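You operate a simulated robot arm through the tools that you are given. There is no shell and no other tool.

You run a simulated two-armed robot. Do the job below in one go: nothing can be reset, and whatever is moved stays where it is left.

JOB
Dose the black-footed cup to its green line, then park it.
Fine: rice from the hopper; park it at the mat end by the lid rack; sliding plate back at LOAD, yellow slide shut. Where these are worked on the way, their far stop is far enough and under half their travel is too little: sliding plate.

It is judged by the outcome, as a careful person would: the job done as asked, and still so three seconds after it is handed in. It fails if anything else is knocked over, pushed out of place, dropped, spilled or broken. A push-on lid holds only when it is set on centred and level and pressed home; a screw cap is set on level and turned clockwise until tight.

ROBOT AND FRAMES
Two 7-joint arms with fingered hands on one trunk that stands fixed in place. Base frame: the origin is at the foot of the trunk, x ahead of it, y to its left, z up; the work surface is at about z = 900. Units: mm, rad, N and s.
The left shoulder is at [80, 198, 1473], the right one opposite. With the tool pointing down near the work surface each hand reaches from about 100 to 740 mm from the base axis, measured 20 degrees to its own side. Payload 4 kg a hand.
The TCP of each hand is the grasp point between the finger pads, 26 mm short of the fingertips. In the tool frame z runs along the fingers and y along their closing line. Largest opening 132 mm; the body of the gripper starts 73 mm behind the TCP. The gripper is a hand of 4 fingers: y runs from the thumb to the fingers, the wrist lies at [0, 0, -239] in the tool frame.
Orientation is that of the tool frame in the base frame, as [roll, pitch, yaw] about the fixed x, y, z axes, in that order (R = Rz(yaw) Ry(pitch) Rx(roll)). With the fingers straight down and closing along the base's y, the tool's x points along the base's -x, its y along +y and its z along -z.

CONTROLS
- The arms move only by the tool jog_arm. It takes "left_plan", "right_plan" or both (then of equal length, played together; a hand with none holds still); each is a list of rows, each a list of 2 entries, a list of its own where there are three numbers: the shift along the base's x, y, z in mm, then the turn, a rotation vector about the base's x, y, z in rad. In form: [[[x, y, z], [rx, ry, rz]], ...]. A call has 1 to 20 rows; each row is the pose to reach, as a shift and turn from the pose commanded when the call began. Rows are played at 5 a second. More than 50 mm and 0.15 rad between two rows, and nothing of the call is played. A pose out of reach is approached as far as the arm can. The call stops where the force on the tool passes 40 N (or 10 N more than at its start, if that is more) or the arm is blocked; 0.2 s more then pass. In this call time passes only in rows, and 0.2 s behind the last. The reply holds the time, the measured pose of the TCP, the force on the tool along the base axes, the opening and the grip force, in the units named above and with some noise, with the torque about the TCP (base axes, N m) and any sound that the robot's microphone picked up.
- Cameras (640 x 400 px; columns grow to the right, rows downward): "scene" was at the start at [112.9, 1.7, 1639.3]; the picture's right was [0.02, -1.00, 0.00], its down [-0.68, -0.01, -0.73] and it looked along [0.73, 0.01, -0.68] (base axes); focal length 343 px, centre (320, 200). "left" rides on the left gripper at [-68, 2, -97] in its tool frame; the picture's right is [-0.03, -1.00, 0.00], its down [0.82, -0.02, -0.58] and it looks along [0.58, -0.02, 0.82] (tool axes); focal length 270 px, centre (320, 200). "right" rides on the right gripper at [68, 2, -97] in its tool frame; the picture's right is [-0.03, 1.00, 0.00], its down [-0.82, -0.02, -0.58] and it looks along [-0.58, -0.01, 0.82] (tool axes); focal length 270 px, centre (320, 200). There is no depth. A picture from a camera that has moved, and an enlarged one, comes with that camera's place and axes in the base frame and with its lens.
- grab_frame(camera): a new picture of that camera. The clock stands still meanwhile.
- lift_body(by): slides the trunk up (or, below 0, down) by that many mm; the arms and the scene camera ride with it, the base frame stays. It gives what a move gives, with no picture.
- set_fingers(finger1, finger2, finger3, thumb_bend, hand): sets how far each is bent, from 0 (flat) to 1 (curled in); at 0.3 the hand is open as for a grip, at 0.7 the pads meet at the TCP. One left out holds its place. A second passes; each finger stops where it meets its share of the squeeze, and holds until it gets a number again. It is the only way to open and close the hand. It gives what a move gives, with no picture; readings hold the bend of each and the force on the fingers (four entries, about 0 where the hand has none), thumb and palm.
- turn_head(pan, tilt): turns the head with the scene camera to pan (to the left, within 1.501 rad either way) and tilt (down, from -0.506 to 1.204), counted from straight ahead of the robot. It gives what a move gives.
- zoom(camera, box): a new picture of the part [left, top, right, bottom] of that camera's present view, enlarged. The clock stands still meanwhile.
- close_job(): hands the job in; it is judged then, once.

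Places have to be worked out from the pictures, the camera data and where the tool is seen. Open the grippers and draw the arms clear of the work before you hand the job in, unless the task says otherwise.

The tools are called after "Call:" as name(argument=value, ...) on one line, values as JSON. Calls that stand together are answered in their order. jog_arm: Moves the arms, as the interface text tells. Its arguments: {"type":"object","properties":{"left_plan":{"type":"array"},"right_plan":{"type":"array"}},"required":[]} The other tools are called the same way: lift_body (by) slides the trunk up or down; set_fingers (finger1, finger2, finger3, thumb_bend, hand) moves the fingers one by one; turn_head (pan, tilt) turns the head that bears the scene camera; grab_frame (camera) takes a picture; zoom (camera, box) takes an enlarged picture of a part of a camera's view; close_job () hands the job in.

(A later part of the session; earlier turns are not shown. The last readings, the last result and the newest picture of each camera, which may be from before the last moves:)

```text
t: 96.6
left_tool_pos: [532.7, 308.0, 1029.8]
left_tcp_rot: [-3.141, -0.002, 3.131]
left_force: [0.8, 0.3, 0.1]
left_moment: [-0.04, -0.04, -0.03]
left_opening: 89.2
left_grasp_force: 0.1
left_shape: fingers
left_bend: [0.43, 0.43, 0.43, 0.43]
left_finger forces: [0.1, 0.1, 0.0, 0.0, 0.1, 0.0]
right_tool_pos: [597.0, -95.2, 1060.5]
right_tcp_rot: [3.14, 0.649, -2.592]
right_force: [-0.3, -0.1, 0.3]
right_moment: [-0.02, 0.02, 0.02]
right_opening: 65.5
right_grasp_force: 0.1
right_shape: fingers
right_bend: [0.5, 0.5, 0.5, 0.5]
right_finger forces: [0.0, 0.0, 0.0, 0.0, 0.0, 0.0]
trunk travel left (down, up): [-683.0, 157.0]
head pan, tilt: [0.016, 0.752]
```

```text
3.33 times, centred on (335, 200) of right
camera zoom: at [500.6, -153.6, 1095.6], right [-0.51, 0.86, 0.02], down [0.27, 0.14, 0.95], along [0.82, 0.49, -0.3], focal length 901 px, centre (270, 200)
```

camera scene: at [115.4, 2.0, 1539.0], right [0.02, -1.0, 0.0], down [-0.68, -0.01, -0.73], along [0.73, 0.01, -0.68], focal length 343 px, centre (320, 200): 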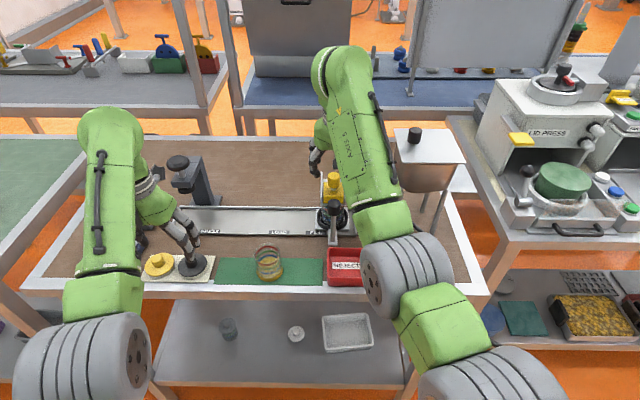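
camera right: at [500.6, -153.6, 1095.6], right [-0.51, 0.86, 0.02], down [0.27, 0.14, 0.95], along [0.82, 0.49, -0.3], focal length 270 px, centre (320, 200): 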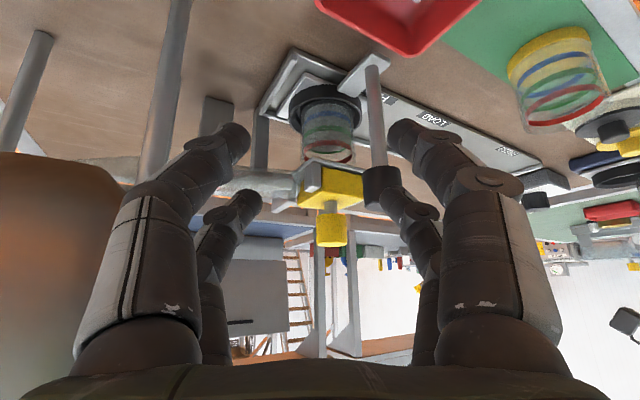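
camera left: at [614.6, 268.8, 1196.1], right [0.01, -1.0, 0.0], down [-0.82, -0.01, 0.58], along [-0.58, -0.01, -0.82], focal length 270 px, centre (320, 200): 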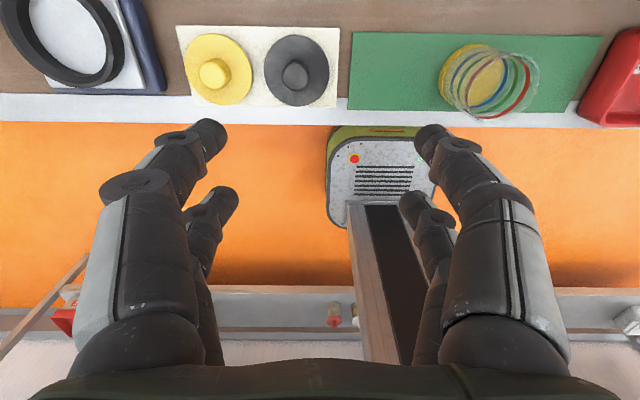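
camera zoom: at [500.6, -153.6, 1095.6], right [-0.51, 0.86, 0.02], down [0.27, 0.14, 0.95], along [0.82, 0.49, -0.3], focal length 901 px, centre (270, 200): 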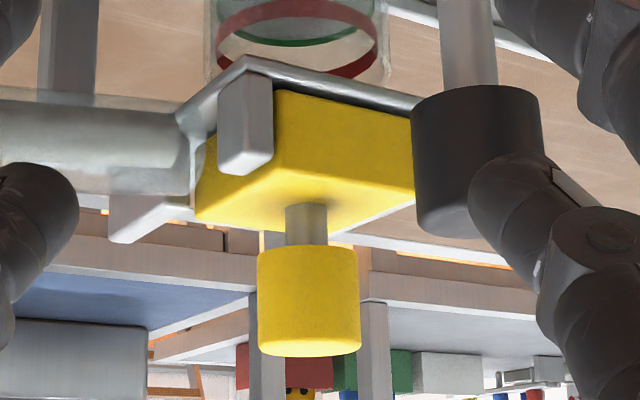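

Confirmed: the surface lies in the middle of the green band, and the slide is fully forward (shut). Dosing is done, so I'll withdraw the right arm to the right, undoing its turn.

Call:
jog_arm(right_plan=[[[-8, -18, 8], [-0.0165, 0.0585, -0.109]], [[-16, -38, 16], [-0.033, 0.117, -0.218]], [[-25, -60, 18], [-0.0495, 0.1755, -0.327]], [[-35, -84, 18], [-0.066, 0.234, -0.436]], [[-45, -108, 16], [-0.0825, 0.2925, -0.545]]])

Call:
jog_arm(right_plan=[[[-8, -40, 0], [0, 0.09, 0]], [[-15, -80, -4], [0, 0.18, 0]], [[-20, -120, -8], [0, 0.27, 0]]])

Call:
lift_body(by=100)

Call:
grab_frame(camera="scene")

Call:
zoom(camera="scene", box=[310, 190, 380, 240])

```text
t: 97.8
left_tool_pos: [533.7, 308.2, 1030.7]
left_tcp_rot: [-3.139, 0.0, 3.131]
left_force: [1.8, -0.4, -0.5]
left_moment: [0.0, 0.0, 0.02]
left_opening: 89.1
left_grasp_force: 0.1
left_shape: fingers
left_bend: [0.43, 0.43, 0.43, 0.43]
left_finger forces: [0.0, 0.1, 0.0, 0.0, 0.0, 0.0]
right_tool_pos: [551.0, -201.1, 1077.0]
right_tcp_rot: [-3.141, 0.348, 3.139]
right_force: [-0.1, 0.0, 0.0]
right_moment: [0.03, -0.02, 0.02]
right_opening: 65.7
right_grasp_force: 0.2
right_shape: fingers
right_bend: [0.5, 0.5, 0.5, 0.5]
right_finger forces: [0.0, 0.0, 0.1, 0.1, 0.0, 0.0]
trunk travel left (down, up): [-683.0, 157.0]
head pan, tilt: [0.016, 0.752]
```

```text
t: 98.6
left_tool_pos: [533.8, 308.0, 1029.8]
left_tcp_rot: [-3.139, -0.001, 3.13]
left_force: [-0.2, 0.3, 0.6]
left_moment: [0.0, -0.01, 0.0]
left_opening: 89.3
left_grasp_force: 0.1
left_shape: fingers
left_bend: [0.43, 0.43, 0.43, 0.43]
left_finger forces: [0.1, 0.1, 0.0, 0.0, 0.1, 0.0]
right_tool_pos: [534.3, -322.1, 1067.5]
right_tcp_rot: [3.139, 0.077, 3.14]
right_force: [0.3, 0.0, 0.5]
right_moment: [-0.01, -0.01, 0.01]
right_opening: 65.4
right_grasp_force: 0.1
right_shape: fingers
right_bend: [0.5, 0.5, 0.5, 0.5]
right_finger forces: [0.0, 0.0, 0.0, 0.0, 0.0, 0.0]
trunk travel left (down, up): [-683.0, 157.0]
head pan, tilt: [0.016, 0.752]
```

```text
t: 100.0
left_tool_pos: [533.1, 310.2, 1129.8]
left_tcp_rot: [-3.14, -0.001, 3.132]
left_force: [0.4, -0.8, -0.1]
left_moment: [0.0, 0.01, 0.02]
left_opening: 89.4
left_grasp_force: 0.0
left_shape: fingers
left_bend: [0.43, 0.43, 0.43, 0.43]
left_finger forces: [0.0, 0.1, 0.0, 0.0, 0.0, 0.1]
right_tool_pos: [533.3, -321.4, 1168.7]
right_tcp_rot: [3.141, 0.08, 3.141]
right_force: [0.3, -0.5, 0.5]
right_moment: [0.03, -0.01, 0.01]
right_opening: 65.7
right_grasp_force: 0.0
right_shape: fingers
right_bend: [0.5, 0.5, 0.5, 0.5]
right_finger forces: [0.0, 0.1, 0.0, 0.0, 0.0, 0.0]
trunk travel left (down, up): [-783.0, 57.0]
head pan, tilt: [0.016, 0.752]
```

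```text
taken
camera scene: at [113.1, 1.5, 1639.2], right [0.02, -1.0, 0.0], down [-0.68, -0.01, -0.73], along [0.73, 0.01, -0.68], focal length 343 px, centre (320, 200)
```

scene: 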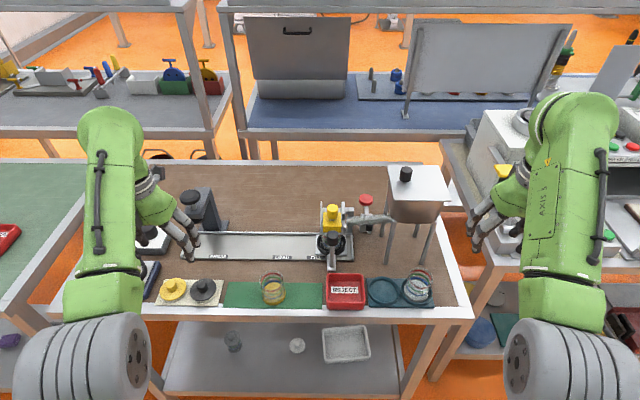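

```text
8.00 times, centred on (345, 215) of scene
camera zoom: at [113.1, 1.5, 1639.2], right [0.02, -1.0, 0.0], down [-0.68, -0.01, -0.73], along [0.73, 0.01, -0.68], focal length 2741 px, centre (120, 80)
```

zoom: 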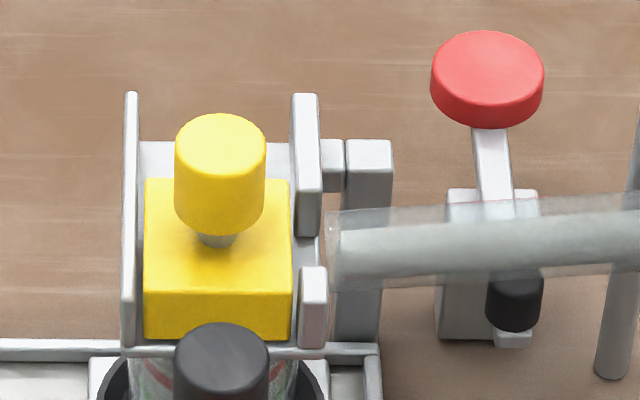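

The slide matches its original shut position in the same zoomed view. Now I'll bring the left hand over the handle at FILL, in two stages.

Call:
jog_arm(left_plan=[[[8, -42, -4], [0, -0.04, 0]], [[18, -84, -8], [0, -0.08, 0]], [[28, -126, -12], [0, -0.12, 0]], [[40, -168, -18], [0, -0.16, 0]]])

Call:
jog_arm(left_plan=[[[12, -42, -6], [0, -0.04, 0]], [[24, -84, -10], [0, -0.08, 0]], [[34, -126, -12], [0, -0.11, 0]], [[43, -160, -13], [0, -0.14, 0]]])

Call:
grab_frame(camera="left")

```text
t: 101.0
left_tool_pos: [574.8, 141.5, 1113.3]
left_tcp_rot: [3.142, 0.159, 3.132]
left_force: [0.0, -0.1, -0.3]
left_moment: [-0.05, 0.0, 0.02]
left_opening: 89.6
left_grasp_force: 0.1
left_shape: fingers
left_bend: [0.43, 0.43, 0.43, 0.43]
left_finger forces: [0.0, 0.1, 0.0, 0.0, 0.0, 0.1]
right_tool_pos: [534.1, -322.0, 1167.1]
right_tcp_rot: [-3.14, 0.08, 3.141]
right_force: [-0.8, -1.7, 1.0]
right_moment: [0.0, 0.01, 0.02]
right_opening: 65.7
right_grasp_force: 0.1
right_shape: fingers
right_bend: [0.5, 0.5, 0.5, 0.5]
right_finger forces: [0.1, 0.0, 0.0, 0.0, 0.0, 0.0]
trunk travel left (down, up): [-783.0, 57.0]
head pan, tilt: [0.016, 0.752]
```

```text
t: 102.0
left_tool_pos: [616.8, -21.0, 1098.7]
left_tcp_rot: [3.14, 0.299, 3.132]
left_force: [-0.9, -0.2, 0.6]
left_moment: [0.02, 0.01, -0.03]
left_opening: 89.2
left_grasp_force: 0.0
left_shape: fingers
left_bend: [0.43, 0.43, 0.43, 0.43]
left_finger forces: [0.1, 0.0, 0.1, 0.0, 0.0, 0.1]
right_tool_pos: [534.5, -322.4, 1169.5]
right_tcp_rot: [3.14, 0.08, 3.141]
right_force: [-0.1, -0.4, -0.1]
right_moment: [0.02, -0.01, 0.02]
right_opening: 65.6
right_grasp_force: 0.0
right_shape: fingers
right_bend: [0.5, 0.5, 0.5, 0.5]
right_finger forces: [0.1, 0.0, 0.0, 0.0, 0.1, 0.0]
trunk travel left (down, up): [-783.0, 57.0]
head pan, tilt: [0.016, 0.752]
```

```text
taken
camera left: at [652.0, -19.6, 1211.5], right [0.02, -1.0, 0.01], down [-0.95, -0.01, 0.31], along [-0.31, -0.01, -0.95], focal length 270 px, centre (320, 200)
```

left: 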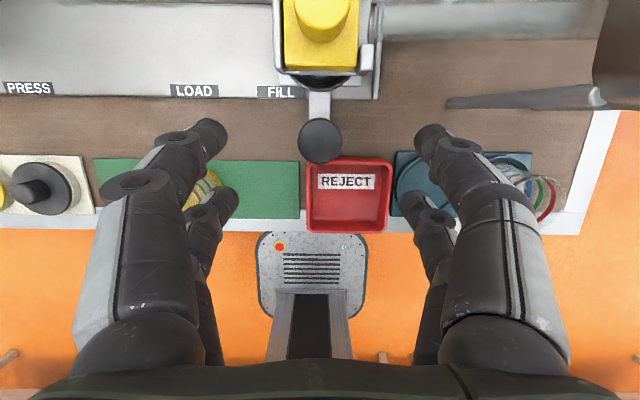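

The handle knob is aligned at column 320. I'll lower onto it and grip.

Call:
jog_arm(left_plan=[[[0, 0, -35], [0, 0, 0]], [[0, 0, -70], [0, 0, 0]]])

Call:
set_fingers(hand="left", finger1=0.67, finger2=0.67, finger3=0.67, thumb_bend=0.67)

Call:
grab_frame(camera="left")

```text
t: 102.6
left_tool_pos: [618.5, -21.2, 1028.2]
left_tcp_rot: [3.141, 0.296, 3.13]
left_force: [0.0, -0.3, 0.3]
left_moment: [-0.01, 0.03, -0.01]
left_opening: 89.5
left_grasp_force: 0.1
left_shape: fingers
left_bend: [0.43, 0.43, 0.43, 0.43]
left_finger forces: [0.1, 0.1, 0.2, 0.0, 0.0, 0.0]
right_tool_pos: [534.2, -321.5, 1167.8]
right_tcp_rot: [3.141, 0.081, 3.14]
right_force: [-0.4, -0.8, 0.3]
right_moment: [0.0, 0.0, 0.02]
right_opening: 65.5
right_grasp_force: 0.1
right_shape: fingers
right_bend: [0.5, 0.5, 0.5, 0.5]
right_finger forces: [0.0, 0.1, 0.0, 0.1, 0.0, 0.0]
trunk travel left (down, up): [-783.0, 57.0]
head pan, tilt: [0.016, 0.752]
```

```text
t: 103.6
left_tool_pos: [617.0, -18.6, 1027.1]
left_tcp_rot: [3.138, 0.298, 3.132]
left_force: [0.2, -0.9, -2.5]
left_moment: [-0.01, 0.01, -0.02]
left_opening: 18.9
left_grasp_force: 3.1
left_shape: fingers
left_bend: [0.64, 0.67, 0.67, 0.66]
left_finger forces: [2.2, 0.0, 0.0, 0.0, 2.9, 0.0]
right_tool_pos: [534.3, -320.9, 1167.1]
right_tcp_rot: [-3.141, 0.08, 3.141]
right_force: [-0.4, 0.5, 1.0]
right_moment: [-0.01, -0.01, 0.03]
right_opening: 65.5
right_grasp_force: 0.1
right_shape: fingers
right_bend: [0.5, 0.5, 0.5, 0.5]
right_finger forces: [0.0, 0.0, 0.1, 0.0, 0.1, 0.0]
trunk travel left (down, up): [-783.0, 57.0]
head pan, tilt: [0.016, 0.752]
```

```text
taken
camera left: at [653.3, -19.4, 1140.8], right [0.01, -1.0, 0.01], down [-0.95, -0.01, 0.31], along [-0.31, -0.01, -0.95], focal length 270 px, centre (320, 200)
```

left: 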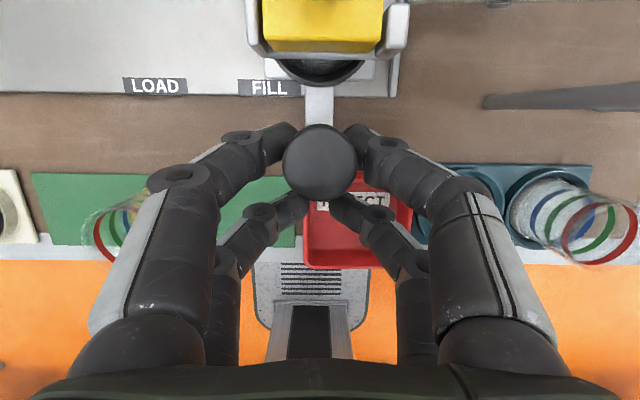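

Gripped. I'll draw the plate smoothly back toward LOAD, stopping about 12 mm short to check.

Call:
jog_arm(left_plan=[[[0, 5, 0], [0, 0, 0]], [[0, 12, 0], [0, 0, 0]], [[0, 22, 0], [0, 0, 0]], [[0, 34, 0], [0, 0, 0]], [[0, 46, 0], [0, 0, 0]], [[0, 58, 0], [0, 0, 0]], [[0, 70, 0], [0, 0, 0]], [[0, 82, 0], [0, 0, 0]], [[0, 94, 0], [0, 0, 0]], [[0, 106, 0], [0, 0, 0]], [[0, 118, 0], [0, 0, 0]], [[0, 130, 0], [0, 0, 0]], [[0, 140, 0], [0, 0, 0]], [[0, 148, 0], [0, 0, 0]], [[0, 154, 0], [0, 0, 0]], [[0, 158, 0], [0, 0, 0]]])

Call:
zoom(camera="scene", box=[240, 220, 360, 300])

Call:
grab_frame(camera="left")

```text
t: 107.0
left_tool_pos: [616.1, 139.7, 1028.1]
left_tcp_rot: [3.14, 0.298, 3.132]
left_force: [2.0, 1.0, -2.8]
left_moment: [-0.03, 0.04, 0.01]
left_opening: 19.3
left_grasp_force: 3.1
left_shape: fingers
left_bend: [0.63, 0.67, 0.67, 0.65]
left_finger forces: [3.3, 0.0, 0.0, 0.0, 2.6, 0.1]
right_tool_pos: [533.6, -322.3, 1167.4]
right_tcp_rot: [3.141, 0.078, 3.141]
right_force: [1.0, -0.4, 0.0]
right_moment: [-0.01, -0.03, -0.03]
right_opening: 65.6
right_grasp_force: 0.1
right_shape: fingers
right_bend: [0.5, 0.5, 0.5, 0.5]
right_finger forces: [0.0, 0.1, 0.0, 0.1, 0.1, 0.1]
trunk travel left (down, up): [-783.0, 57.0]
head pan, tilt: [0.016, 0.752]
```

```text
5.00 times, centred on (300, 260) of scene
camera zoom: at [113.9, 2.1, 1639.2], right [0.02, -1.0, 0.0], down [-0.68, -0.01, -0.73], along [0.73, 0.01, -0.68], focal length 1713 px, centre (420, -100)
```

zoom: 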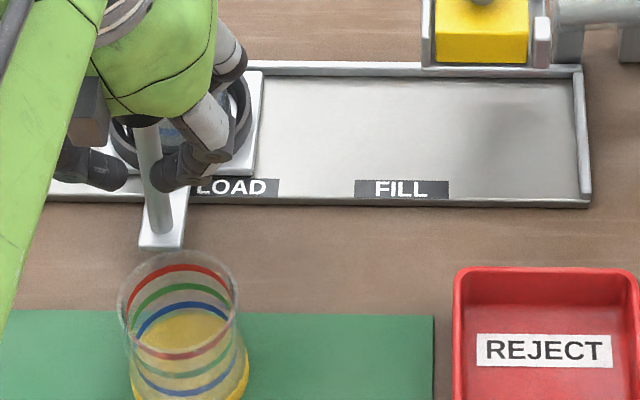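

```text
taken
camera left: at [652.8, 140.0, 1141.4], right [0.01, -1.0, 0.01], down [-0.95, -0.01, 0.31], along [-0.31, -0.01, -0.95], focal length 270 px, centre (320, 200)
```

left: 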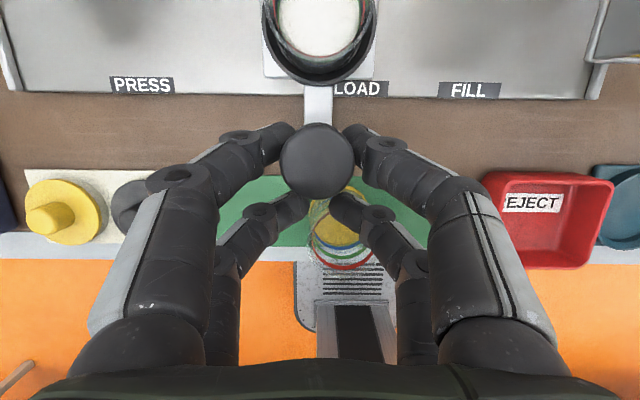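

The plate is about 9 mm short of its original LOAD position (foot 18 zoomed px right of the reference). I'll nudge it +9 mm.

Call:
jog_arm(left_plan=[[[0, 4, 0], [0, 0, 0]], [[0, 7, 0], [0, 0, 0]], [[0, 9, 0], [0, 0, 0]]])

Call:
zoom(camera="scene", box=[240, 220, 360, 300])

```text
t: 107.8
left_tool_pos: [616.9, 147.2, 1028.8]
left_tcp_rot: [3.14, 0.298, 3.132]
left_force: [2.3, 1.6, -3.9]
left_moment: [0.04, 0.08, 0.03]
left_opening: 19.5
left_grasp_force: 3.3
left_shape: fingers
left_bend: [0.63, 0.67, 0.67, 0.66]
left_finger forces: [3.5, 0.0, 0.1, 0.1, 2.5, 0.0]
right_tool_pos: [534.6, -320.5, 1166.9]
right_tcp_rot: [3.141, 0.082, -3.141]
right_force: [0.0, 0.2, -0.2]
right_moment: [-0.04, 0.0, -0.01]
right_opening: 65.7
right_grasp_force: 0.0
right_shape: fingers
right_bend: [0.5, 0.5, 0.5, 0.5]
right_finger forces: [0.0, 0.1, 0.1, 0.0, 0.2, 0.0]
trunk travel left (down, up): [-783.0, 57.0]
head pan, tilt: [0.016, 0.752]
```

```text
5.00 times, centred on (300, 260) of scene
camera zoom: at [113.8, 1.9, 1639.2], right [0.02, -1.0, 0.0], down [-0.68, -0.01, -0.73], along [0.73, 0.01, -0.68], focal length 1713 px, centre (420, -100)
```

zoom: 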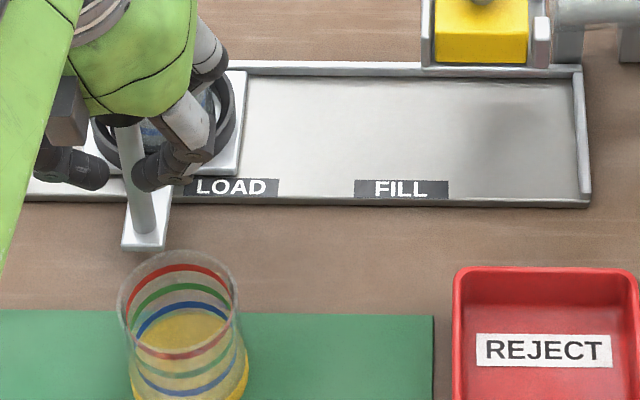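

The plate matches its original LOAD position. I'll release the handle, lift, and move forward over the cup, taking out the lean as I go.

Call:
set_fingers(hand="left", finger1=0.43, finger2=0.43, finger3=0.43, thumb_bend=0.43)

Call:
jog_arm(left_plan=[[[0, 0, 35], [0, 0, 0]], [[0, 0, 72], [0, 0, 0]], [[20, 0, 74], [0, 0.1, 0]], [[45, 0, 74], [0, 0.2, 0]], [[70, 0, 74], [0, 0.298, 0]]])

Call:
zoom(camera="scene", box=[240, 220, 360, 300])

Call:
grab_frame(camera="left")

```text
t: 108.8
left_tool_pos: [616.1, 148.2, 1030.1]
left_tcp_rot: [3.14, 0.298, 3.131]
left_force: [-0.3, 0.1, 0.1]
left_moment: [-0.02, -0.01, 0.01]
left_opening: 89.2
left_grasp_force: 0.0
left_shape: fingers
left_bend: [0.43, 0.43, 0.43, 0.43]
left_finger forces: [0.0, 0.0, 0.0, 0.0, 0.0, 0.0]
right_tool_pos: [534.0, -320.6, 1168.7]
right_tcp_rot: [-3.141, 0.079, 3.14]
right_force: [-0.4, -0.1, 0.3]
right_moment: [0.0, 0.03, 0.07]
right_opening: 65.6
right_grasp_force: 0.1
right_shape: fingers
right_bend: [0.5, 0.5, 0.5, 0.5]
right_finger forces: [0.1, 0.1, 0.0, 0.0, 0.0, 0.1]
trunk travel left (down, up): [-783.0, 57.0]
head pan, tilt: [0.016, 0.752]
```

```text
t: 110.0
left_tool_pos: [686.4, 147.9, 1102.4]
left_tcp_rot: [-3.139, -0.002, 3.132]
left_force: [-0.1, 0.7, -0.3]
left_moment: [-0.01, 0.03, 0.0]
left_opening: 89.0
left_grasp_force: 0.1
left_shape: fingers
left_bend: [0.43, 0.43, 0.43, 0.43]
left_finger forces: [0.1, 0.0, 0.0, 0.0, 0.1, 0.0]
right_tool_pos: [535.3, -322.1, 1166.6]
right_tcp_rot: [-3.141, 0.079, -3.141]
right_force: [0.1, -0.1, 0.0]
right_moment: [-0.02, -0.01, 0.01]
right_opening: 65.6
right_grasp_force: 0.0
right_shape: fingers
right_bend: [0.5, 0.5, 0.5, 0.5]
right_finger forces: [0.1, 0.1, 0.0, 0.0, 0.0, 0.0]
trunk travel left (down, up): [-783.0, 57.0]
head pan, tilt: [0.016, 0.752]
```

```text
5.00 times, centred on (300, 260) of scene
camera zoom: at [115.0, 1.2, 1639.1], right [0.02, -1.0, 0.0], down [-0.68, -0.01, -0.73], along [0.73, 0.01, -0.68], focal length 1713 px, centre (420, -100)
```

zoom: 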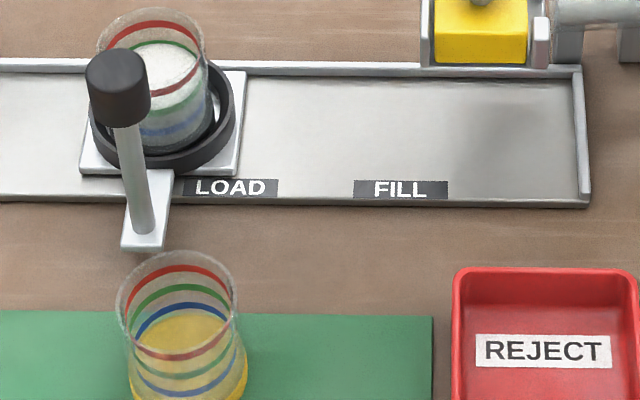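

```text
taken
camera left: at [754.9, 148.6, 1199.5], right [0.02, -1.0, 0.0], down [-0.81, -0.01, 0.58], along [-0.58, -0.01, -0.81], focal length 270 px, centre (320, 200)
```

left: 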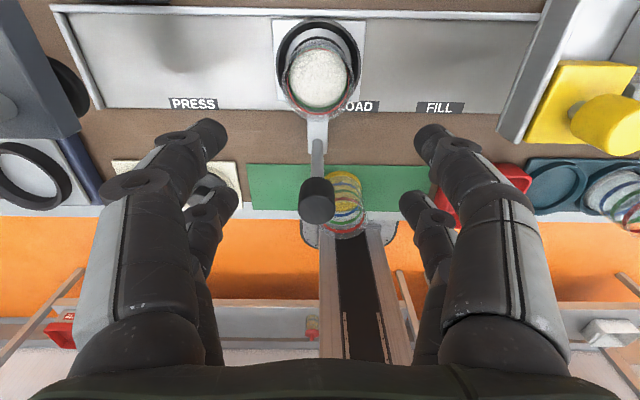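

The cup is back at LOAD with rice visible. I'll zoom on it from both cameras to confirm the level at the green line and the cup's position.

Call:
zoom(camera="scene", box=[255, 218, 290, 256])

Call:
zoom(camera="left", box=[270, 10, 380, 130])

```text
10.53 times, centred on (272, 237) of scene
camera zoom: at [115.0, 1.2, 1639.1], right [0.02, -1.0, 0.0], down [-0.68, -0.01, -0.73], along [0.73, 0.01, -0.68], focal length 3607 px, centre (820, -190)
```

zoom: 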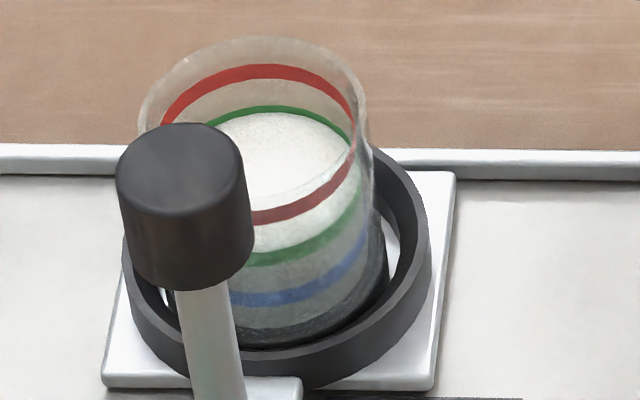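

```text
3.33 times, centred on (325, 70) of left
camera zoom: at [754.9, 148.6, 1199.5], right [0.02, -1.0, 0.0], down [-0.81, -0.01, 0.58], along [-0.58, -0.01, -0.81], focal length 901 px, centre (303, 633)
```

zoom: 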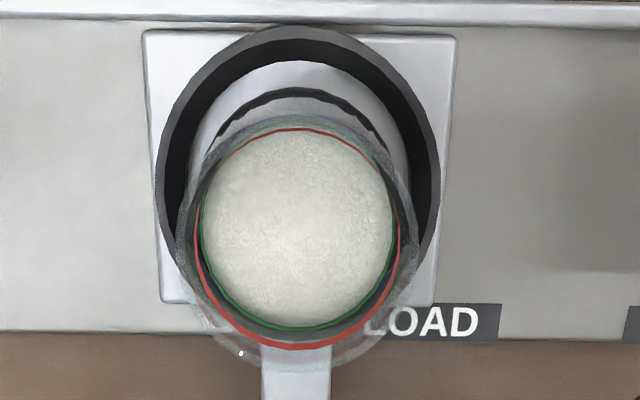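

The rice meets the green line all round. I'll move forward to x≈710 over the cup, then lower the trunk in steps so the open hand comes down around it without over-stretching the arm.

Call:
jog_arm(left_plan=[[[12, 1, 0], [0, 0, 0]], [[24, 1.5, 0], [0, 0, 0]]])

Call:
lift_body(by=-70)

Call:
zoom(camera="left", box=[220, 40, 420, 220])

Call:
zoom(camera="scene", box=[220, 170, 320, 260])

```text
t: 110.6
left_tool_pos: [713.0, 149.1, 1101.5]
left_tcp_rot: [-3.14, 0.001, 3.134]
left_force: [0.7, -0.8, 0.8]
left_moment: [-0.01, -0.03, -0.02]
left_opening: 89.3
left_grasp_force: 0.0
left_shape: fingers
left_bend: [0.43, 0.43, 0.43, 0.43]
left_finger forces: [0.0, 0.0, 0.0, 0.0, 0.0, 0.0]
right_tool_pos: [534.7, -322.4, 1167.4]
right_tcp_rot: [3.14, 0.077, 3.141]
right_force: [0.6, -0.4, 0.9]
right_moment: [-0.03, 0.0, -0.01]
right_opening: 65.6
right_grasp_force: 0.0
right_shape: fingers
right_bend: [0.5, 0.5, 0.5, 0.5]
right_finger forces: [0.0, 0.0, 0.0, 0.0, 0.0, 0.0]
trunk travel left (down, up): [-783.0, 57.0]
head pan, tilt: [0.016, 0.752]
```

```text
t: 111.6
left_tool_pos: [709.2, 149.2, 1033.8]
left_tcp_rot: [-3.141, 0.001, 3.13]
left_force: [0.3, -0.3, -0.1]
left_moment: [-0.02, 0.0, 0.01]
left_opening: 89.0
left_grasp_force: 0.1
left_shape: fingers
left_bend: [0.43, 0.43, 0.43, 0.43]
left_finger forces: [0.0, 0.0, 0.0, 0.1, 0.0, 0.0]
right_tool_pos: [533.5, -321.8, 1099.6]
right_tcp_rot: [-3.141, 0.081, -3.141]
right_force: [-0.5, -0.7, 0.4]
right_moment: [-0.01, 0.0, 0.01]
right_opening: 65.4
right_grasp_force: 0.1
right_shape: fingers
right_bend: [0.5, 0.5, 0.5, 0.5]
right_finger forces: [0.0, 0.1, 0.0, 0.0, 0.0, 0.0]
trunk travel left (down, up): [-713.0, 127.0]
head pan, tilt: [0.016, 0.752]
```

```text
2.22 times, centred on (320, 130) of left
camera zoom: at [777.8, 149.8, 1130.8], right [0.02, -1.0, 0.0], down [-0.82, -0.01, 0.58], along [-0.58, -0.01, -0.82], focal length 601 px, centre (320, 356)
```

zoom: 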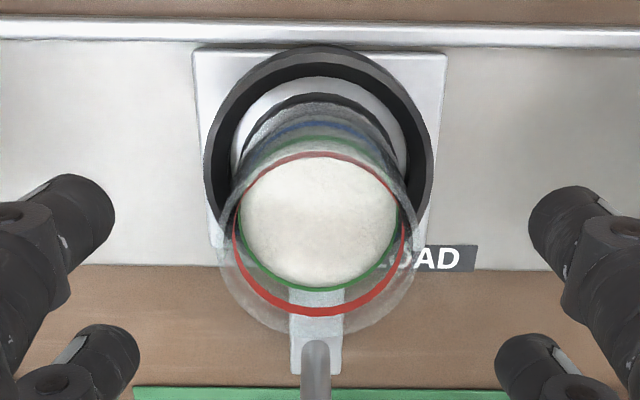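

```text
4.44 times, centred on (270, 215) of scene
camera zoom: at [112.3, 1.7, 1569.3], right [0.02, -1.0, 0.0], down [-0.68, -0.01, -0.73], along [0.73, 0.01, -0.68], focal length 1523 px, centre (542, 133)
```

zoom: 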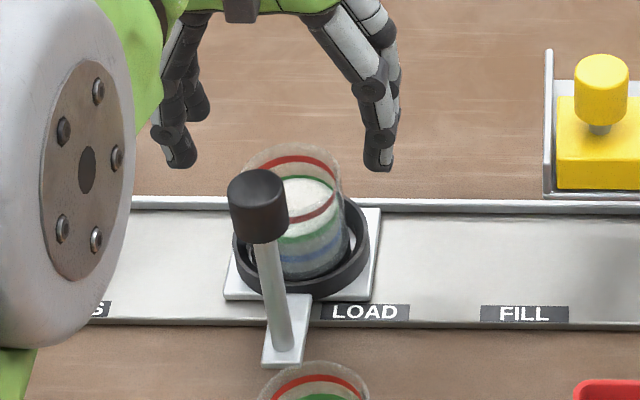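

The cup is centred between the open fingers in y and within about 3 mm in x. I'll lower another 40 mm with the trunk, then the rest with the arm.

Call:
lift_body(by=-45)

Call:
jog_arm(left_plan=[[[1, 0, -10], [0, 0, 0]], [[1, 0, -22], [0, 0, 0]]])

Call:
zoom(camera="left", box=[200, 40, 440, 240])

Call:
zoom(camera="scene", box=[220, 170, 320, 260])

```text
t: 112.5
left_tool_pos: [710.7, 149.4, 988.1]
left_tcp_rot: [-3.139, 0.002, 3.132]
left_force: [0.1, -0.8, 0.7]
left_moment: [0.01, 0.0, 0.0]
left_opening: 89.1
left_grasp_force: 0.0
left_shape: fingers
left_bend: [0.43, 0.43, 0.43, 0.43]
left_finger forces: [0.0, 0.0, 0.0, 0.1, 0.1, 0.1]
right_tool_pos: [533.3, -321.9, 1053.4]
right_tcp_rot: [3.141, 0.08, -3.141]
right_force: [-0.2, 0.3, -0.3]
right_moment: [0.0, -0.01, 0.0]
right_opening: 65.7
right_grasp_force: 0.0
right_shape: fingers
right_bend: [0.5, 0.5, 0.5, 0.5]
right_finger forces: [0.1, 0.0, 0.1, 0.1, 0.0, 0.1]
trunk travel left (down, up): [-668.0, 172.0]
head pan, tilt: [0.016, 0.752]
```

```text
t: 113.1
left_tool_pos: [711.9, 148.8, 966.3]
left_tcp_rot: [-3.138, 0.0, 3.13]
left_force: [0.1, 1.1, -0.2]
left_moment: [0.02, 0.0, 0.0]
left_opening: 89.0
left_grasp_force: 0.1
left_shape: fingers
left_bend: [0.43, 0.43, 0.43, 0.43]
left_finger forces: [0.1, 0.0, 0.0, 0.0, 0.0, 0.0]
right_tool_pos: [533.5, -321.5, 1053.0]
right_tcp_rot: [-3.141, 0.079, 3.141]
right_force: [-0.4, -0.1, 0.0]
right_moment: [-0.01, -0.01, -0.01]
right_opening: 65.7
right_grasp_force: 0.0
right_shape: fingers
right_bend: [0.5, 0.5, 0.5, 0.5]
right_finger forces: [0.0, 0.0, 0.0, 0.1, 0.0, 0.0]
trunk travel left (down, up): [-668.0, 172.0]
head pan, tilt: [0.016, 0.752]
```

```text
2.00 times, centred on (320, 140) of left
camera zoom: at [779.9, 149.3, 1063.8], right [0.02, -1.0, 0.0], down [-0.82, -0.01, 0.58], along [-0.58, -0.01, -0.82], focal length 541 px, centre (320, 320)
```

zoom: 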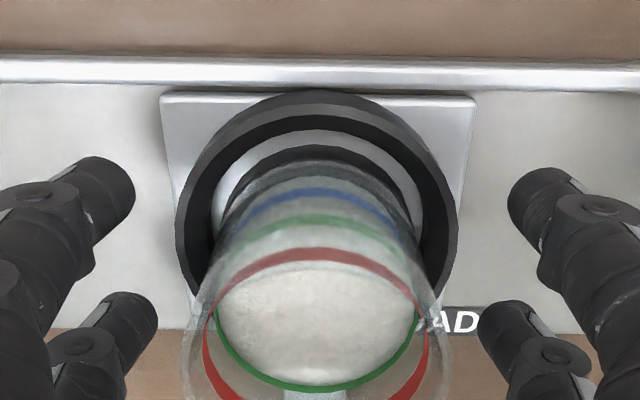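

```text
4.44 times, centred on (270, 215) of scene
camera zoom: at [113.2, 1.7, 1524.2], right [0.02, -1.0, 0.0], down [-0.68, -0.01, -0.73], along [0.73, 0.01, -0.68], focal length 1523 px, centre (542, 133)
```

zoom: 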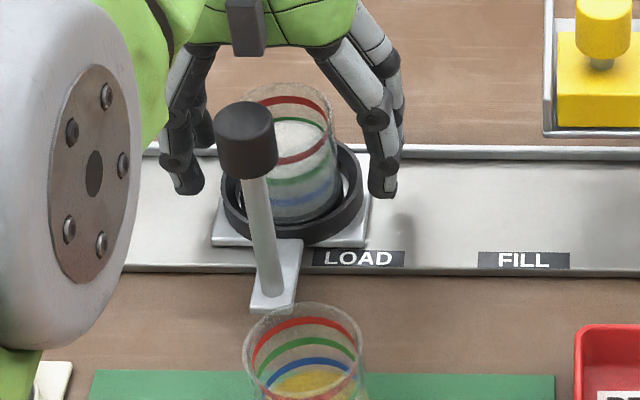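

The hand straddles the cup at the right height. I'll close gently, then firm up the grip.

Call:
set_fingers(hand="left", finger1=0.59, finger2=0.59, finger3=0.59, thumb_bend=0.59)

Call:
set_fingers(hand="left", finger1=0.66, finger2=0.66, finger3=0.66, thumb_bend=0.66)

Call:
zoom(camera="left", box=[200, 40, 440, 240])

```text
t: 114.1
left_tool_pos: [713.2, 149.8, 966.7]
left_tcp_rot: [-3.14, -0.001, 3.131]
left_force: [-0.6, 0.4, 0.1]
left_moment: [0.02, 0.03, -0.01]
left_opening: 37.3
left_grasp_force: 1.6
left_shape: fingers
left_bend: [0.58, 0.56, 0.57, 0.59]
left_finger forces: [0.2, 1.4, 1.8, 0.0, 0.2, 0.0]
right_tool_pos: [534.9, -321.8, 1053.1]
right_tcp_rot: [-3.141, 0.081, -3.141]
right_force: [-0.2, 0.3, -0.7]
right_moment: [-0.01, 0.03, 0.01]
right_opening: 65.4
right_grasp_force: 0.1
right_shape: fingers
right_bend: [0.5, 0.5, 0.5, 0.5]
right_finger forces: [0.1, 0.0, 0.0, 0.0, 0.0, 0.1]
trunk travel left (down, up): [-668.0, 172.0]
head pan, tilt: [0.016, 0.752]
```

```text
t: 115.1
left_tool_pos: [712.9, 148.8, 966.9]
left_tcp_rot: [-3.141, 0.0, 3.13]
left_force: [0.5, 0.5, -0.2]
left_moment: [0.02, -0.03, 0.02]
left_opening: 30.8
left_grasp_force: 11.6
left_shape: fingers
left_bend: [0.6, 0.57, 0.58, 0.63]
left_finger forces: [4.3, 7.8, 5.9, 0.0, 5.3, 0.0]
right_tool_pos: [533.7, -320.7, 1053.2]
right_tcp_rot: [3.141, 0.081, -3.141]
right_force: [-0.1, -0.4, 0.0]
right_moment: [0.02, 0.0, -0.01]
right_opening: 65.4
right_grasp_force: 0.0
right_shape: fingers
right_bend: [0.5, 0.5, 0.5, 0.5]
right_finger forces: [0.1, 0.1, 0.0, 0.0, 0.0, 0.0]
trunk travel left (down, up): [-668.0, 172.0]
head pan, tilt: [0.016, 0.752]
```

```text
2.00 times, centred on (320, 140) of left
camera zoom: at [779.9, 149.3, 1064.0], right [0.02, -1.0, 0.0], down [-0.82, -0.01, 0.58], along [-0.58, -0.01, -0.82], focal length 541 px, centre (320, 320)
```

zoom: 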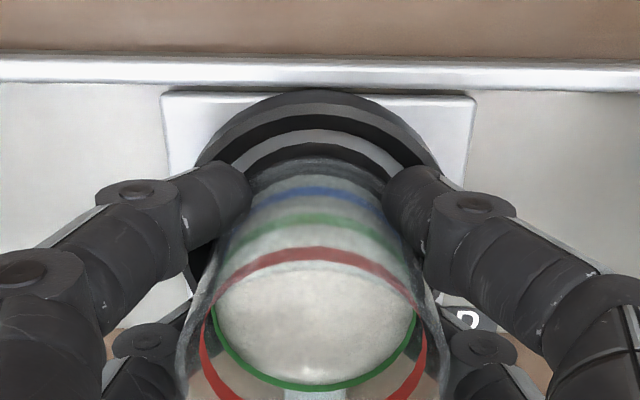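

Grip is firm at about 12 N. I'll lift the cup clear of the holder slowly and check.

Call:
jog_arm(left_plan=[[[0, 0, 4], [0, 0, 0]], [[0, 0, 12], [0, 0, 0]], [[0, 0, 22], [0, 0, 0]], [[0, 0, 29], [0, 0, 0]]])

Call:
zoom(camera="scene", box=[220, 170, 320, 260])

```text
t: 116.1
left_tool_pos: [712.5, 148.5, 994.4]
left_tcp_rot: [-3.14, -0.001, 3.132]
left_force: [-0.3, -0.3, -1.2]
left_moment: [0.01, -0.04, -0.02]
left_opening: 30.7
left_grasp_force: 11.9
left_shape: fingers
left_bend: [0.6, 0.57, 0.58, 0.63]
left_finger forces: [4.4, 7.9, 5.8, 0.0, 5.3, 0.0]
right_tool_pos: [533.6, -320.5, 1052.6]
right_tcp_rot: [3.142, 0.078, -3.141]
right_force: [0.1, 0.8, 0.5]
right_moment: [0.0, -0.02, 0.0]
right_opening: 65.5
right_grasp_force: 0.1
right_shape: fingers
right_bend: [0.5, 0.5, 0.5, 0.5]
right_finger forces: [0.0, 0.0, 0.0, 0.0, 0.0, 0.0]
trunk travel left (down, up): [-668.0, 172.0]
head pan, tilt: [0.016, 0.752]
```

```text
4.44 times, centred on (270, 215) of scene
camera zoom: at [112.9, 1.7, 1524.2], right [0.02, -1.0, 0.0], down [-0.68, -0.01, -0.73], along [0.73, 0.01, -0.68], focal length 1523 px, centre (542, 133)
```

zoom: 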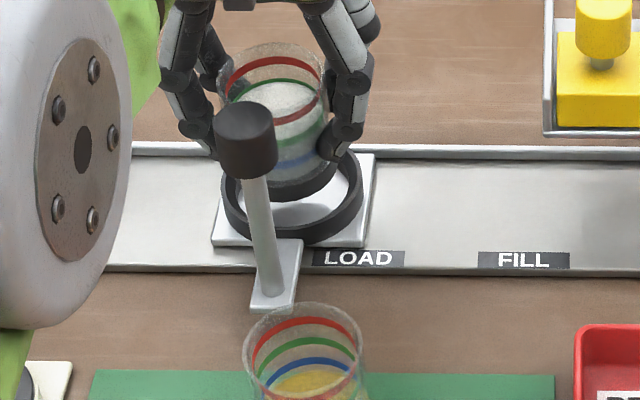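

The cup is clear of the holder and upright. I'll raise the trunk back to its original height, carrying the cup above the handle's level.

Call:
lift_body(by=115)

Call:
grab_frame(camera="scene")

```text
t: 117.6
left_tool_pos: [712.6, 149.0, 1109.9]
left_tcp_rot: [-3.141, 0.0, 3.13]
left_force: [-0.4, 0.3, -0.4]
left_moment: [0.01, -0.03, 0.0]
left_opening: 31.2
left_grasp_force: 11.8
left_shape: fingers
left_bend: [0.6, 0.57, 0.58, 0.63]
left_finger forces: [4.3, 7.9, 5.9, 0.1, 5.4, 0.0]
right_tool_pos: [532.8, -321.6, 1167.4]
right_tcp_rot: [-3.14, 0.079, 3.141]
right_force: [-1.4, 0.0, -0.4]
right_moment: [0.0, 0.0, 0.0]
right_opening: 65.5
right_grasp_force: 0.1
right_shape: fingers
right_bend: [0.5, 0.5, 0.5, 0.5]
right_finger forces: [0.0, 0.1, 0.0, 0.0, 0.0, 0.0]
trunk travel left (down, up): [-783.0, 57.0]
head pan, tilt: [0.016, 0.752]
```

```text
taken
camera scene: at [113.2, 1.7, 1639.2], right [0.02, -1.0, 0.0], down [-0.68, -0.01, -0.73], along [0.73, 0.01, -0.68], focal length 343 px, centre (320, 200)
```

scene: 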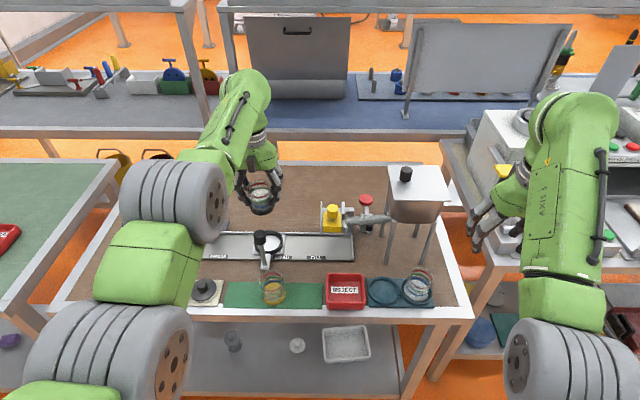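

Good posture and grip. I'll carry the cup back along the reverse of the inbound path, gently and in two parts.

Call:
jog_arm(left_plan=[[[-5, -12, 0], [0, 0, 0]], [[-12, -28, 0], [0, 0, 0]], [[-22, -46, 0], [0, 0, 0]], [[-38, -62, 0], [0, 0, 0]]])

Call:
jog_arm(left_plan=[[[-20, -12, 0], [0, 0, 0]], [[-46, -18, -2], [0, 0, 0]], [[-74, -20, -5], [0, 0, 0]], [[-98, -18, -8], [0, 0, 0]], [[-110, -10, -10], [0, 0, 0]]])

Call:
grab_frame(camera="scene")

```text
t: 118.6
left_tool_pos: [671.8, 87.9, 1110.1]
left_tcp_rot: [-3.139, 0.002, 3.131]
left_force: [0.8, 0.4, -0.5]
left_moment: [0.01, -0.02, -0.03]
left_opening: 30.8
left_grasp_force: 11.8
left_shape: fingers
left_bend: [0.6, 0.57, 0.58, 0.63]
left_finger forces: [4.5, 7.9, 6.0, 0.0, 5.3, 0.0]
right_tool_pos: [532.3, -321.7, 1168.6]
right_tcp_rot: [-3.141, 0.081, 3.141]
right_force: [1.1, -0.2, 0.9]
right_moment: [0.01, -0.01, 0.01]
right_opening: 65.5
right_grasp_force: 0.2
right_shape: fingers
right_bend: [0.5, 0.5, 0.5, 0.5]
right_finger forces: [0.1, 0.1, 0.0, 0.1, 0.0, 0.0]
trunk travel left (down, up): [-783.0, 57.0]
head pan, tilt: [0.016, 0.752]
```

```text
t: 119.8
left_tool_pos: [562.6, 78.8, 1101.1]
left_tcp_rot: [-3.14, 0.002, 3.13]
left_force: [0.3, -0.4, -0.7]
left_moment: [0.0, -0.04, 0.0]
left_opening: 30.8
left_grasp_force: 11.6
left_shape: fingers
left_bend: [0.6, 0.57, 0.58, 0.63]
left_finger forces: [4.6, 7.9, 5.9, 0.0, 5.2, 0.0]
right_tool_pos: [533.8, -321.6, 1169.3]
right_tcp_rot: [-3.141, 0.08, 3.141]
right_force: [0.2, -0.4, 0.1]
right_moment: [0.02, 0.0, -0.04]
right_opening: 65.6
right_grasp_force: 0.1
right_shape: fingers
right_bend: [0.5, 0.5, 0.5, 0.5]
right_finger forces: [0.1, 0.0, 0.0, 0.0, 0.0, 0.1]
trunk travel left (down, up): [-783.0, 57.0]
head pan, tilt: [0.016, 0.752]
```

```text
taken
camera scene: at [112.3, 2.0, 1639.3], right [0.02, -1.0, 0.0], down [-0.68, -0.01, -0.73], along [0.73, 0.01, -0.68], focal length 343 px, centre (320, 200)
```

scene: 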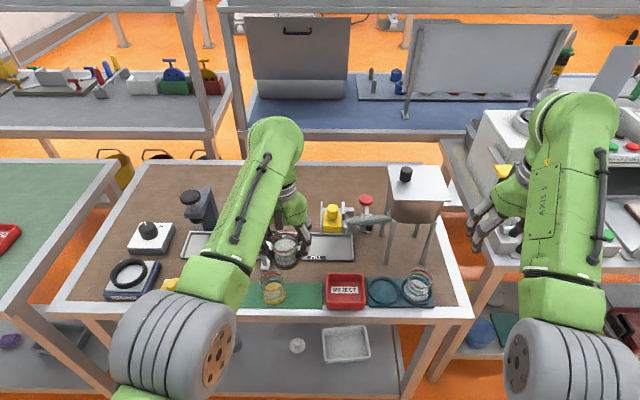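

Now at (563, 79, 1101) with the cup safe. I'll turn the yaw negative in short calls, as tested before.

Call:
jog_arm(left_plan=[[[0, 0, 0], [0, 0, -0.13]], [[0, 0, 0], [0, 0, -0.26]], [[0, 0, 0], [0, 0, -0.39]], [[0, 0, 0], [0, 0, -0.52]]])

Call:
jog_arm(left_plan=[[[0, 0, 0], [0, 0, -0.13]], [[0, 0, 0], [0, 0, -0.26]], [[0, 0, 0], [0, 0, -0.39]], [[0, 0, 0], [0, 0, -0.52]]])

```text
t: 120.8
left_tool_pos: [564.4, 76.8, 1099.5]
left_tcp_rot: [-3.14, 0.003, 2.61]
left_force: [-0.3, 0.5, -1.0]
left_moment: [-0.01, -0.02, 0.01]
left_opening: 30.9
left_grasp_force: 12.1
left_shape: fingers
left_bend: [0.6, 0.57, 0.58, 0.63]
left_finger forces: [4.7, 8.0, 6.0, 0.0, 5.2, 0.1]
right_tool_pos: [533.8, -321.4, 1167.7]
right_tcp_rot: [-3.141, 0.08, 3.142]
right_force: [-0.3, -0.3, 0.6]
right_moment: [0.03, 0.0, 0.02]
right_opening: 65.4
right_grasp_force: 0.1
right_shape: fingers
right_bend: [0.5, 0.5, 0.5, 0.5]
right_finger forces: [0.1, 0.0, 0.0, 0.0, 0.1, 0.0]
trunk travel left (down, up): [-783.0, 57.0]
head pan, tilt: [0.016, 0.752]
```

```text
t: 121.8
left_tool_pos: [564.2, 77.0, 1100.6]
left_tcp_rot: [-3.14, 0.003, 2.091]
left_force: [-0.6, -0.5, -0.9]
left_moment: [0.01, 0.01, 0.0]
left_opening: 30.6
left_grasp_force: 12.2
left_shape: fingers
left_bend: [0.6, 0.57, 0.58, 0.63]
left_finger forces: [4.8, 8.0, 5.9, 0.0, 5.2, 0.0]
right_tool_pos: [534.7, -321.0, 1167.1]
right_tcp_rot: [3.139, 0.082, -3.14]
right_force: [0.1, -0.1, -1.2]
right_moment: [0.01, 0.0, 0.01]
right_opening: 65.5
right_grasp_force: 0.1
right_shape: fingers
right_bend: [0.5, 0.5, 0.5, 0.5]
right_finger forces: [0.0, 0.0, 0.1, 0.1, 0.1, 0.0]
trunk travel left (down, up): [-783.0, 57.0]
head pan, tilt: [0.016, 0.752]
```

Yaw is about −60°. I'll move left toward the mat's left end in two parts, staying high.

Call:
jog_arm(left_plan=[[[0, 15, -5], [0, 0, 0]], [[0, 40, -8], [0, 0, 0]], [[0, 65, -10], [0, 0, 0]]])

Call:
jog_arm(left_plan=[[[-1, 25, -5], [0, 0, 0]], [[-2, 48, -10], [0, 0, 0]], [[-2, 62, -15], [0, 0, 0]]])

Call:
grab_frame(camera="left")

Call:
grab_frame(camera="scene")

```text
t: 122.6
left_tool_pos: [562.5, 143.3, 1088.6]
left_tcp_rot: [-3.14, 0.002, 2.092]
left_force: [-0.4, -0.3, -1.7]
left_moment: [0.01, 0.02, 0.01]
left_opening: 30.7
left_grasp_force: 12.1
left_shape: fingers
left_bend: [0.6, 0.57, 0.58, 0.63]
left_finger forces: [4.7, 8.1, 6.0, 0.1, 5.2, 0.0]
right_tool_pos: [533.7, -321.0, 1168.0]
right_tcp_rot: [3.141, 0.081, 3.141]
right_force: [-0.2, 0.3, 0.2]
right_moment: [0.0, -0.01, 0.0]
right_opening: 65.6
right_grasp_force: 0.1
right_shape: fingers
right_bend: [0.5, 0.5, 0.5, 0.5]
right_finger forces: [0.0, 0.0, 0.0, 0.0, 0.0, 0.0]
trunk travel left (down, up): [-783.0, 57.0]
head pan, tilt: [0.016, 0.752]
```

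```text
t: 123.4
left_tool_pos: [560.1, 204.7, 1073.8]
left_tcp_rot: [-3.137, 0.003, 2.092]
left_force: [0.0, 0.1, -0.8]
left_moment: [-0.01, -0.01, -0.02]
left_opening: 30.8
left_grasp_force: 11.8
left_shape: fingers
left_bend: [0.6, 0.57, 0.58, 0.63]
left_finger forces: [4.8, 8.0, 6.0, 0.0, 5.1, 0.1]
right_tool_pos: [533.6, -322.6, 1166.8]
right_tcp_rot: [3.142, 0.08, 3.142]
right_force: [0.5, 0.3, 0.4]
right_moment: [0.01, 0.01, 0.01]
right_opening: 65.6
right_grasp_force: 0.0
right_shape: fingers
right_bend: [0.5, 0.5, 0.5, 0.5]
right_finger forces: [0.0, 0.0, 0.1, 0.2, 0.0, 0.0]
trunk travel left (down, up): [-783.0, 57.0]
head pan, tilt: [0.016, 0.752]
```

```text
taken
camera left: at [595.9, 146.3, 1171.8], right [-0.85, -0.52, 0.0], down [-0.42, 0.7, 0.58], along [-0.3, 0.49, -0.82], focal length 270 px, centre (320, 200)
```

left: 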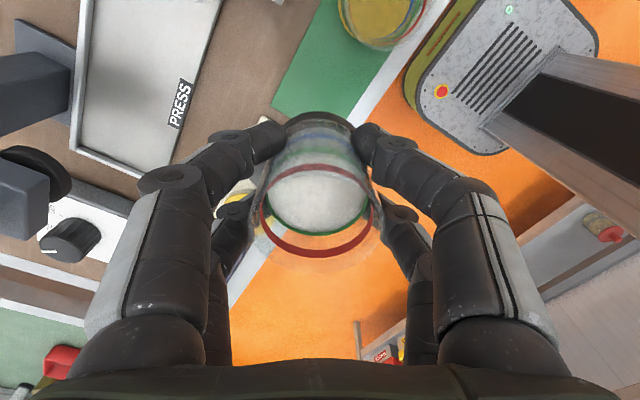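

```text
taken
camera scene: at [113.3, 1.9, 1639.2], right [0.02, -1.0, 0.0], down [-0.68, -0.01, -0.73], along [0.73, 0.01, -0.68], focal length 343 px, centre (320, 200)
```

scene: 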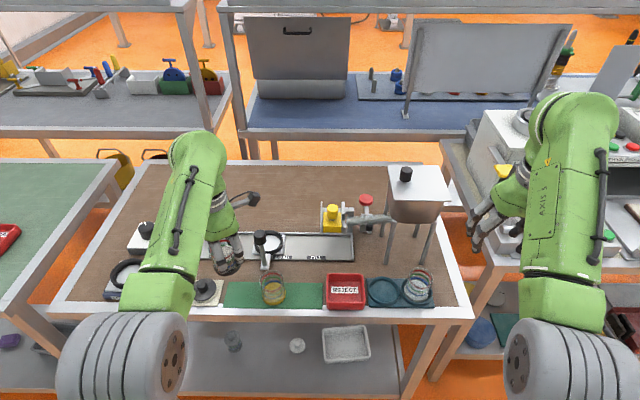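

The cup is over the left end of the mat. I'll zoom to get the mat's left edge and lid positions before lowering.

Call:
zoom(camera="scene", box=[170, 230, 300, 320])

Call:
zoom(camera="left", box=[220, 0, 420, 160])

```text
4.44 times, centred on (235, 275) of scene
camera zoom: at [113.3, 1.9, 1639.2], right [0.02, -1.0, 0.0], down [-0.68, -0.01, -0.73], along [0.73, 0.01, -0.68], focal length 1523 px, centre (698, -133)
```

zoom: 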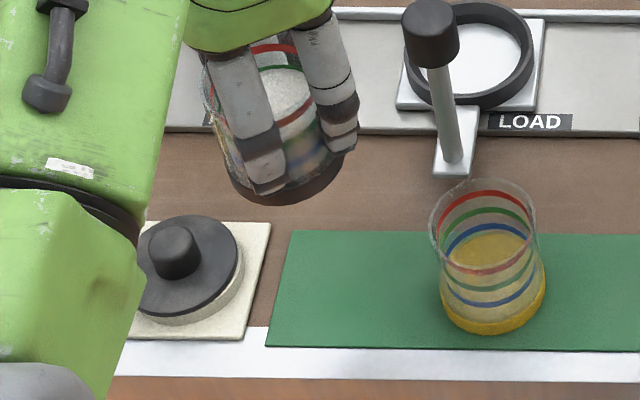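

```text
2.50 times, centred on (320, 80) of left
camera zoom: at [595.9, 146.3, 1171.8], right [-0.85, -0.52, 0.0], down [-0.42, 0.7, 0.58], along [-0.3, 0.49, -0.82], focal length 676 px, centre (320, 500)
```

zoom: 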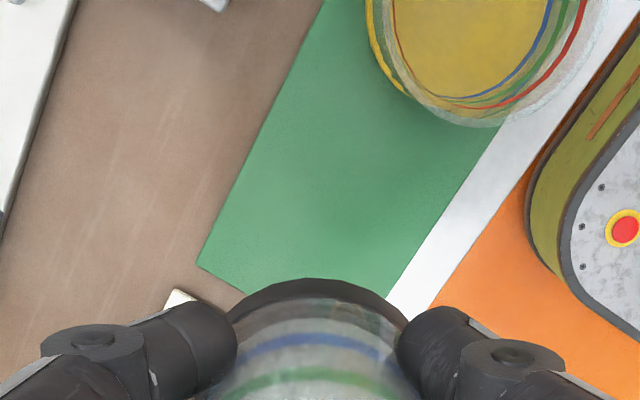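

The mat's left edge is at y≈238.5 and x runs 527–599; the yellow cup's edge is about y=147. I'll shift the cup so its centre is near (562, 203) and lower to about 10 mm above the mat.

Call:
jog_arm(left_plan=[[[2.6, -6.4, -15], [0, 0, 0]], [[2.6, -6.4, -45], [0, 0, 0]], [[2.6, -6.4, -75], [0, 0, 0]], [[2.6, -6.4, -98], [0, 0, 0]], [[2.6, -6.4, -107], [0, 0, 0]]])

Call:
zoom(camera="scene", box=[170, 230, 300, 320])

Call:
grab_frame(camera="left")

```text
t: 124.6
left_tool_pos: [564.7, 199.0, 967.3]
left_tcp_rot: [-3.14, 0.001, 2.093]
left_force: [0.0, 0.4, -0.1]
left_moment: [0.01, 0.02, 0.01]
left_opening: 30.5
left_grasp_force: 11.7
left_shape: fingers
left_bend: [0.6, 0.57, 0.58, 0.63]
left_finger forces: [4.8, 8.1, 5.9, 0.0, 5.2, 0.0]
right_tool_pos: [533.7, -321.5, 1169.1]
right_tcp_rot: [-3.141, 0.079, -3.14]
right_force: [-0.5, 0.3, -0.5]
right_moment: [-0.01, -0.02, 0.03]
right_opening: 65.7
right_grasp_force: 0.0
right_shape: fingers
right_bend: [0.5, 0.5, 0.5, 0.5]
right_finger forces: [0.1, 0.0, 0.1, 0.0, 0.1, 0.1]
trunk travel left (down, up): [-783.0, 57.0]
head pan, tilt: [0.016, 0.752]
```

```text
4.44 times, centred on (235, 275) of scene
camera zoom: at [113.0, 1.9, 1639.3], right [0.02, -1.0, 0.0], down [-0.68, -0.01, -0.73], along [0.73, 0.01, -0.68], focal length 1523 px, centre (698, -133)
```

zoom: 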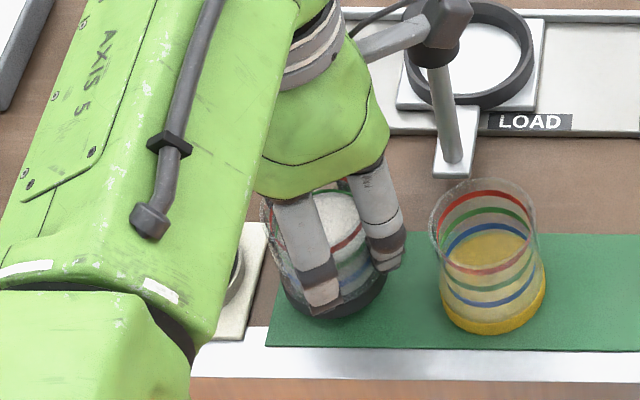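

```text
taken
camera left: at [599.0, 140.2, 1064.4], right [-0.85, -0.52, 0.0], down [-0.42, 0.7, 0.58], along [-0.3, 0.49, -0.82], focal length 270 px, centre (320, 200)
```

left: 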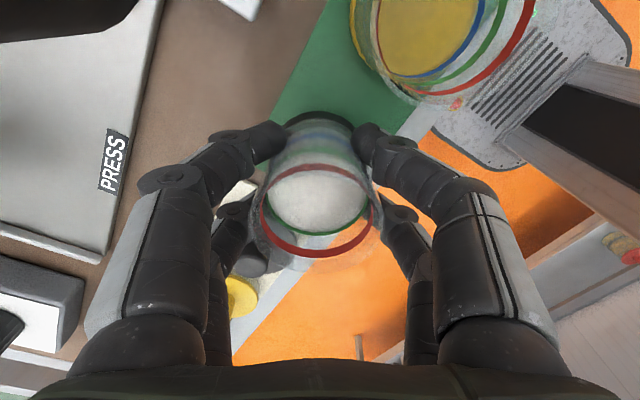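

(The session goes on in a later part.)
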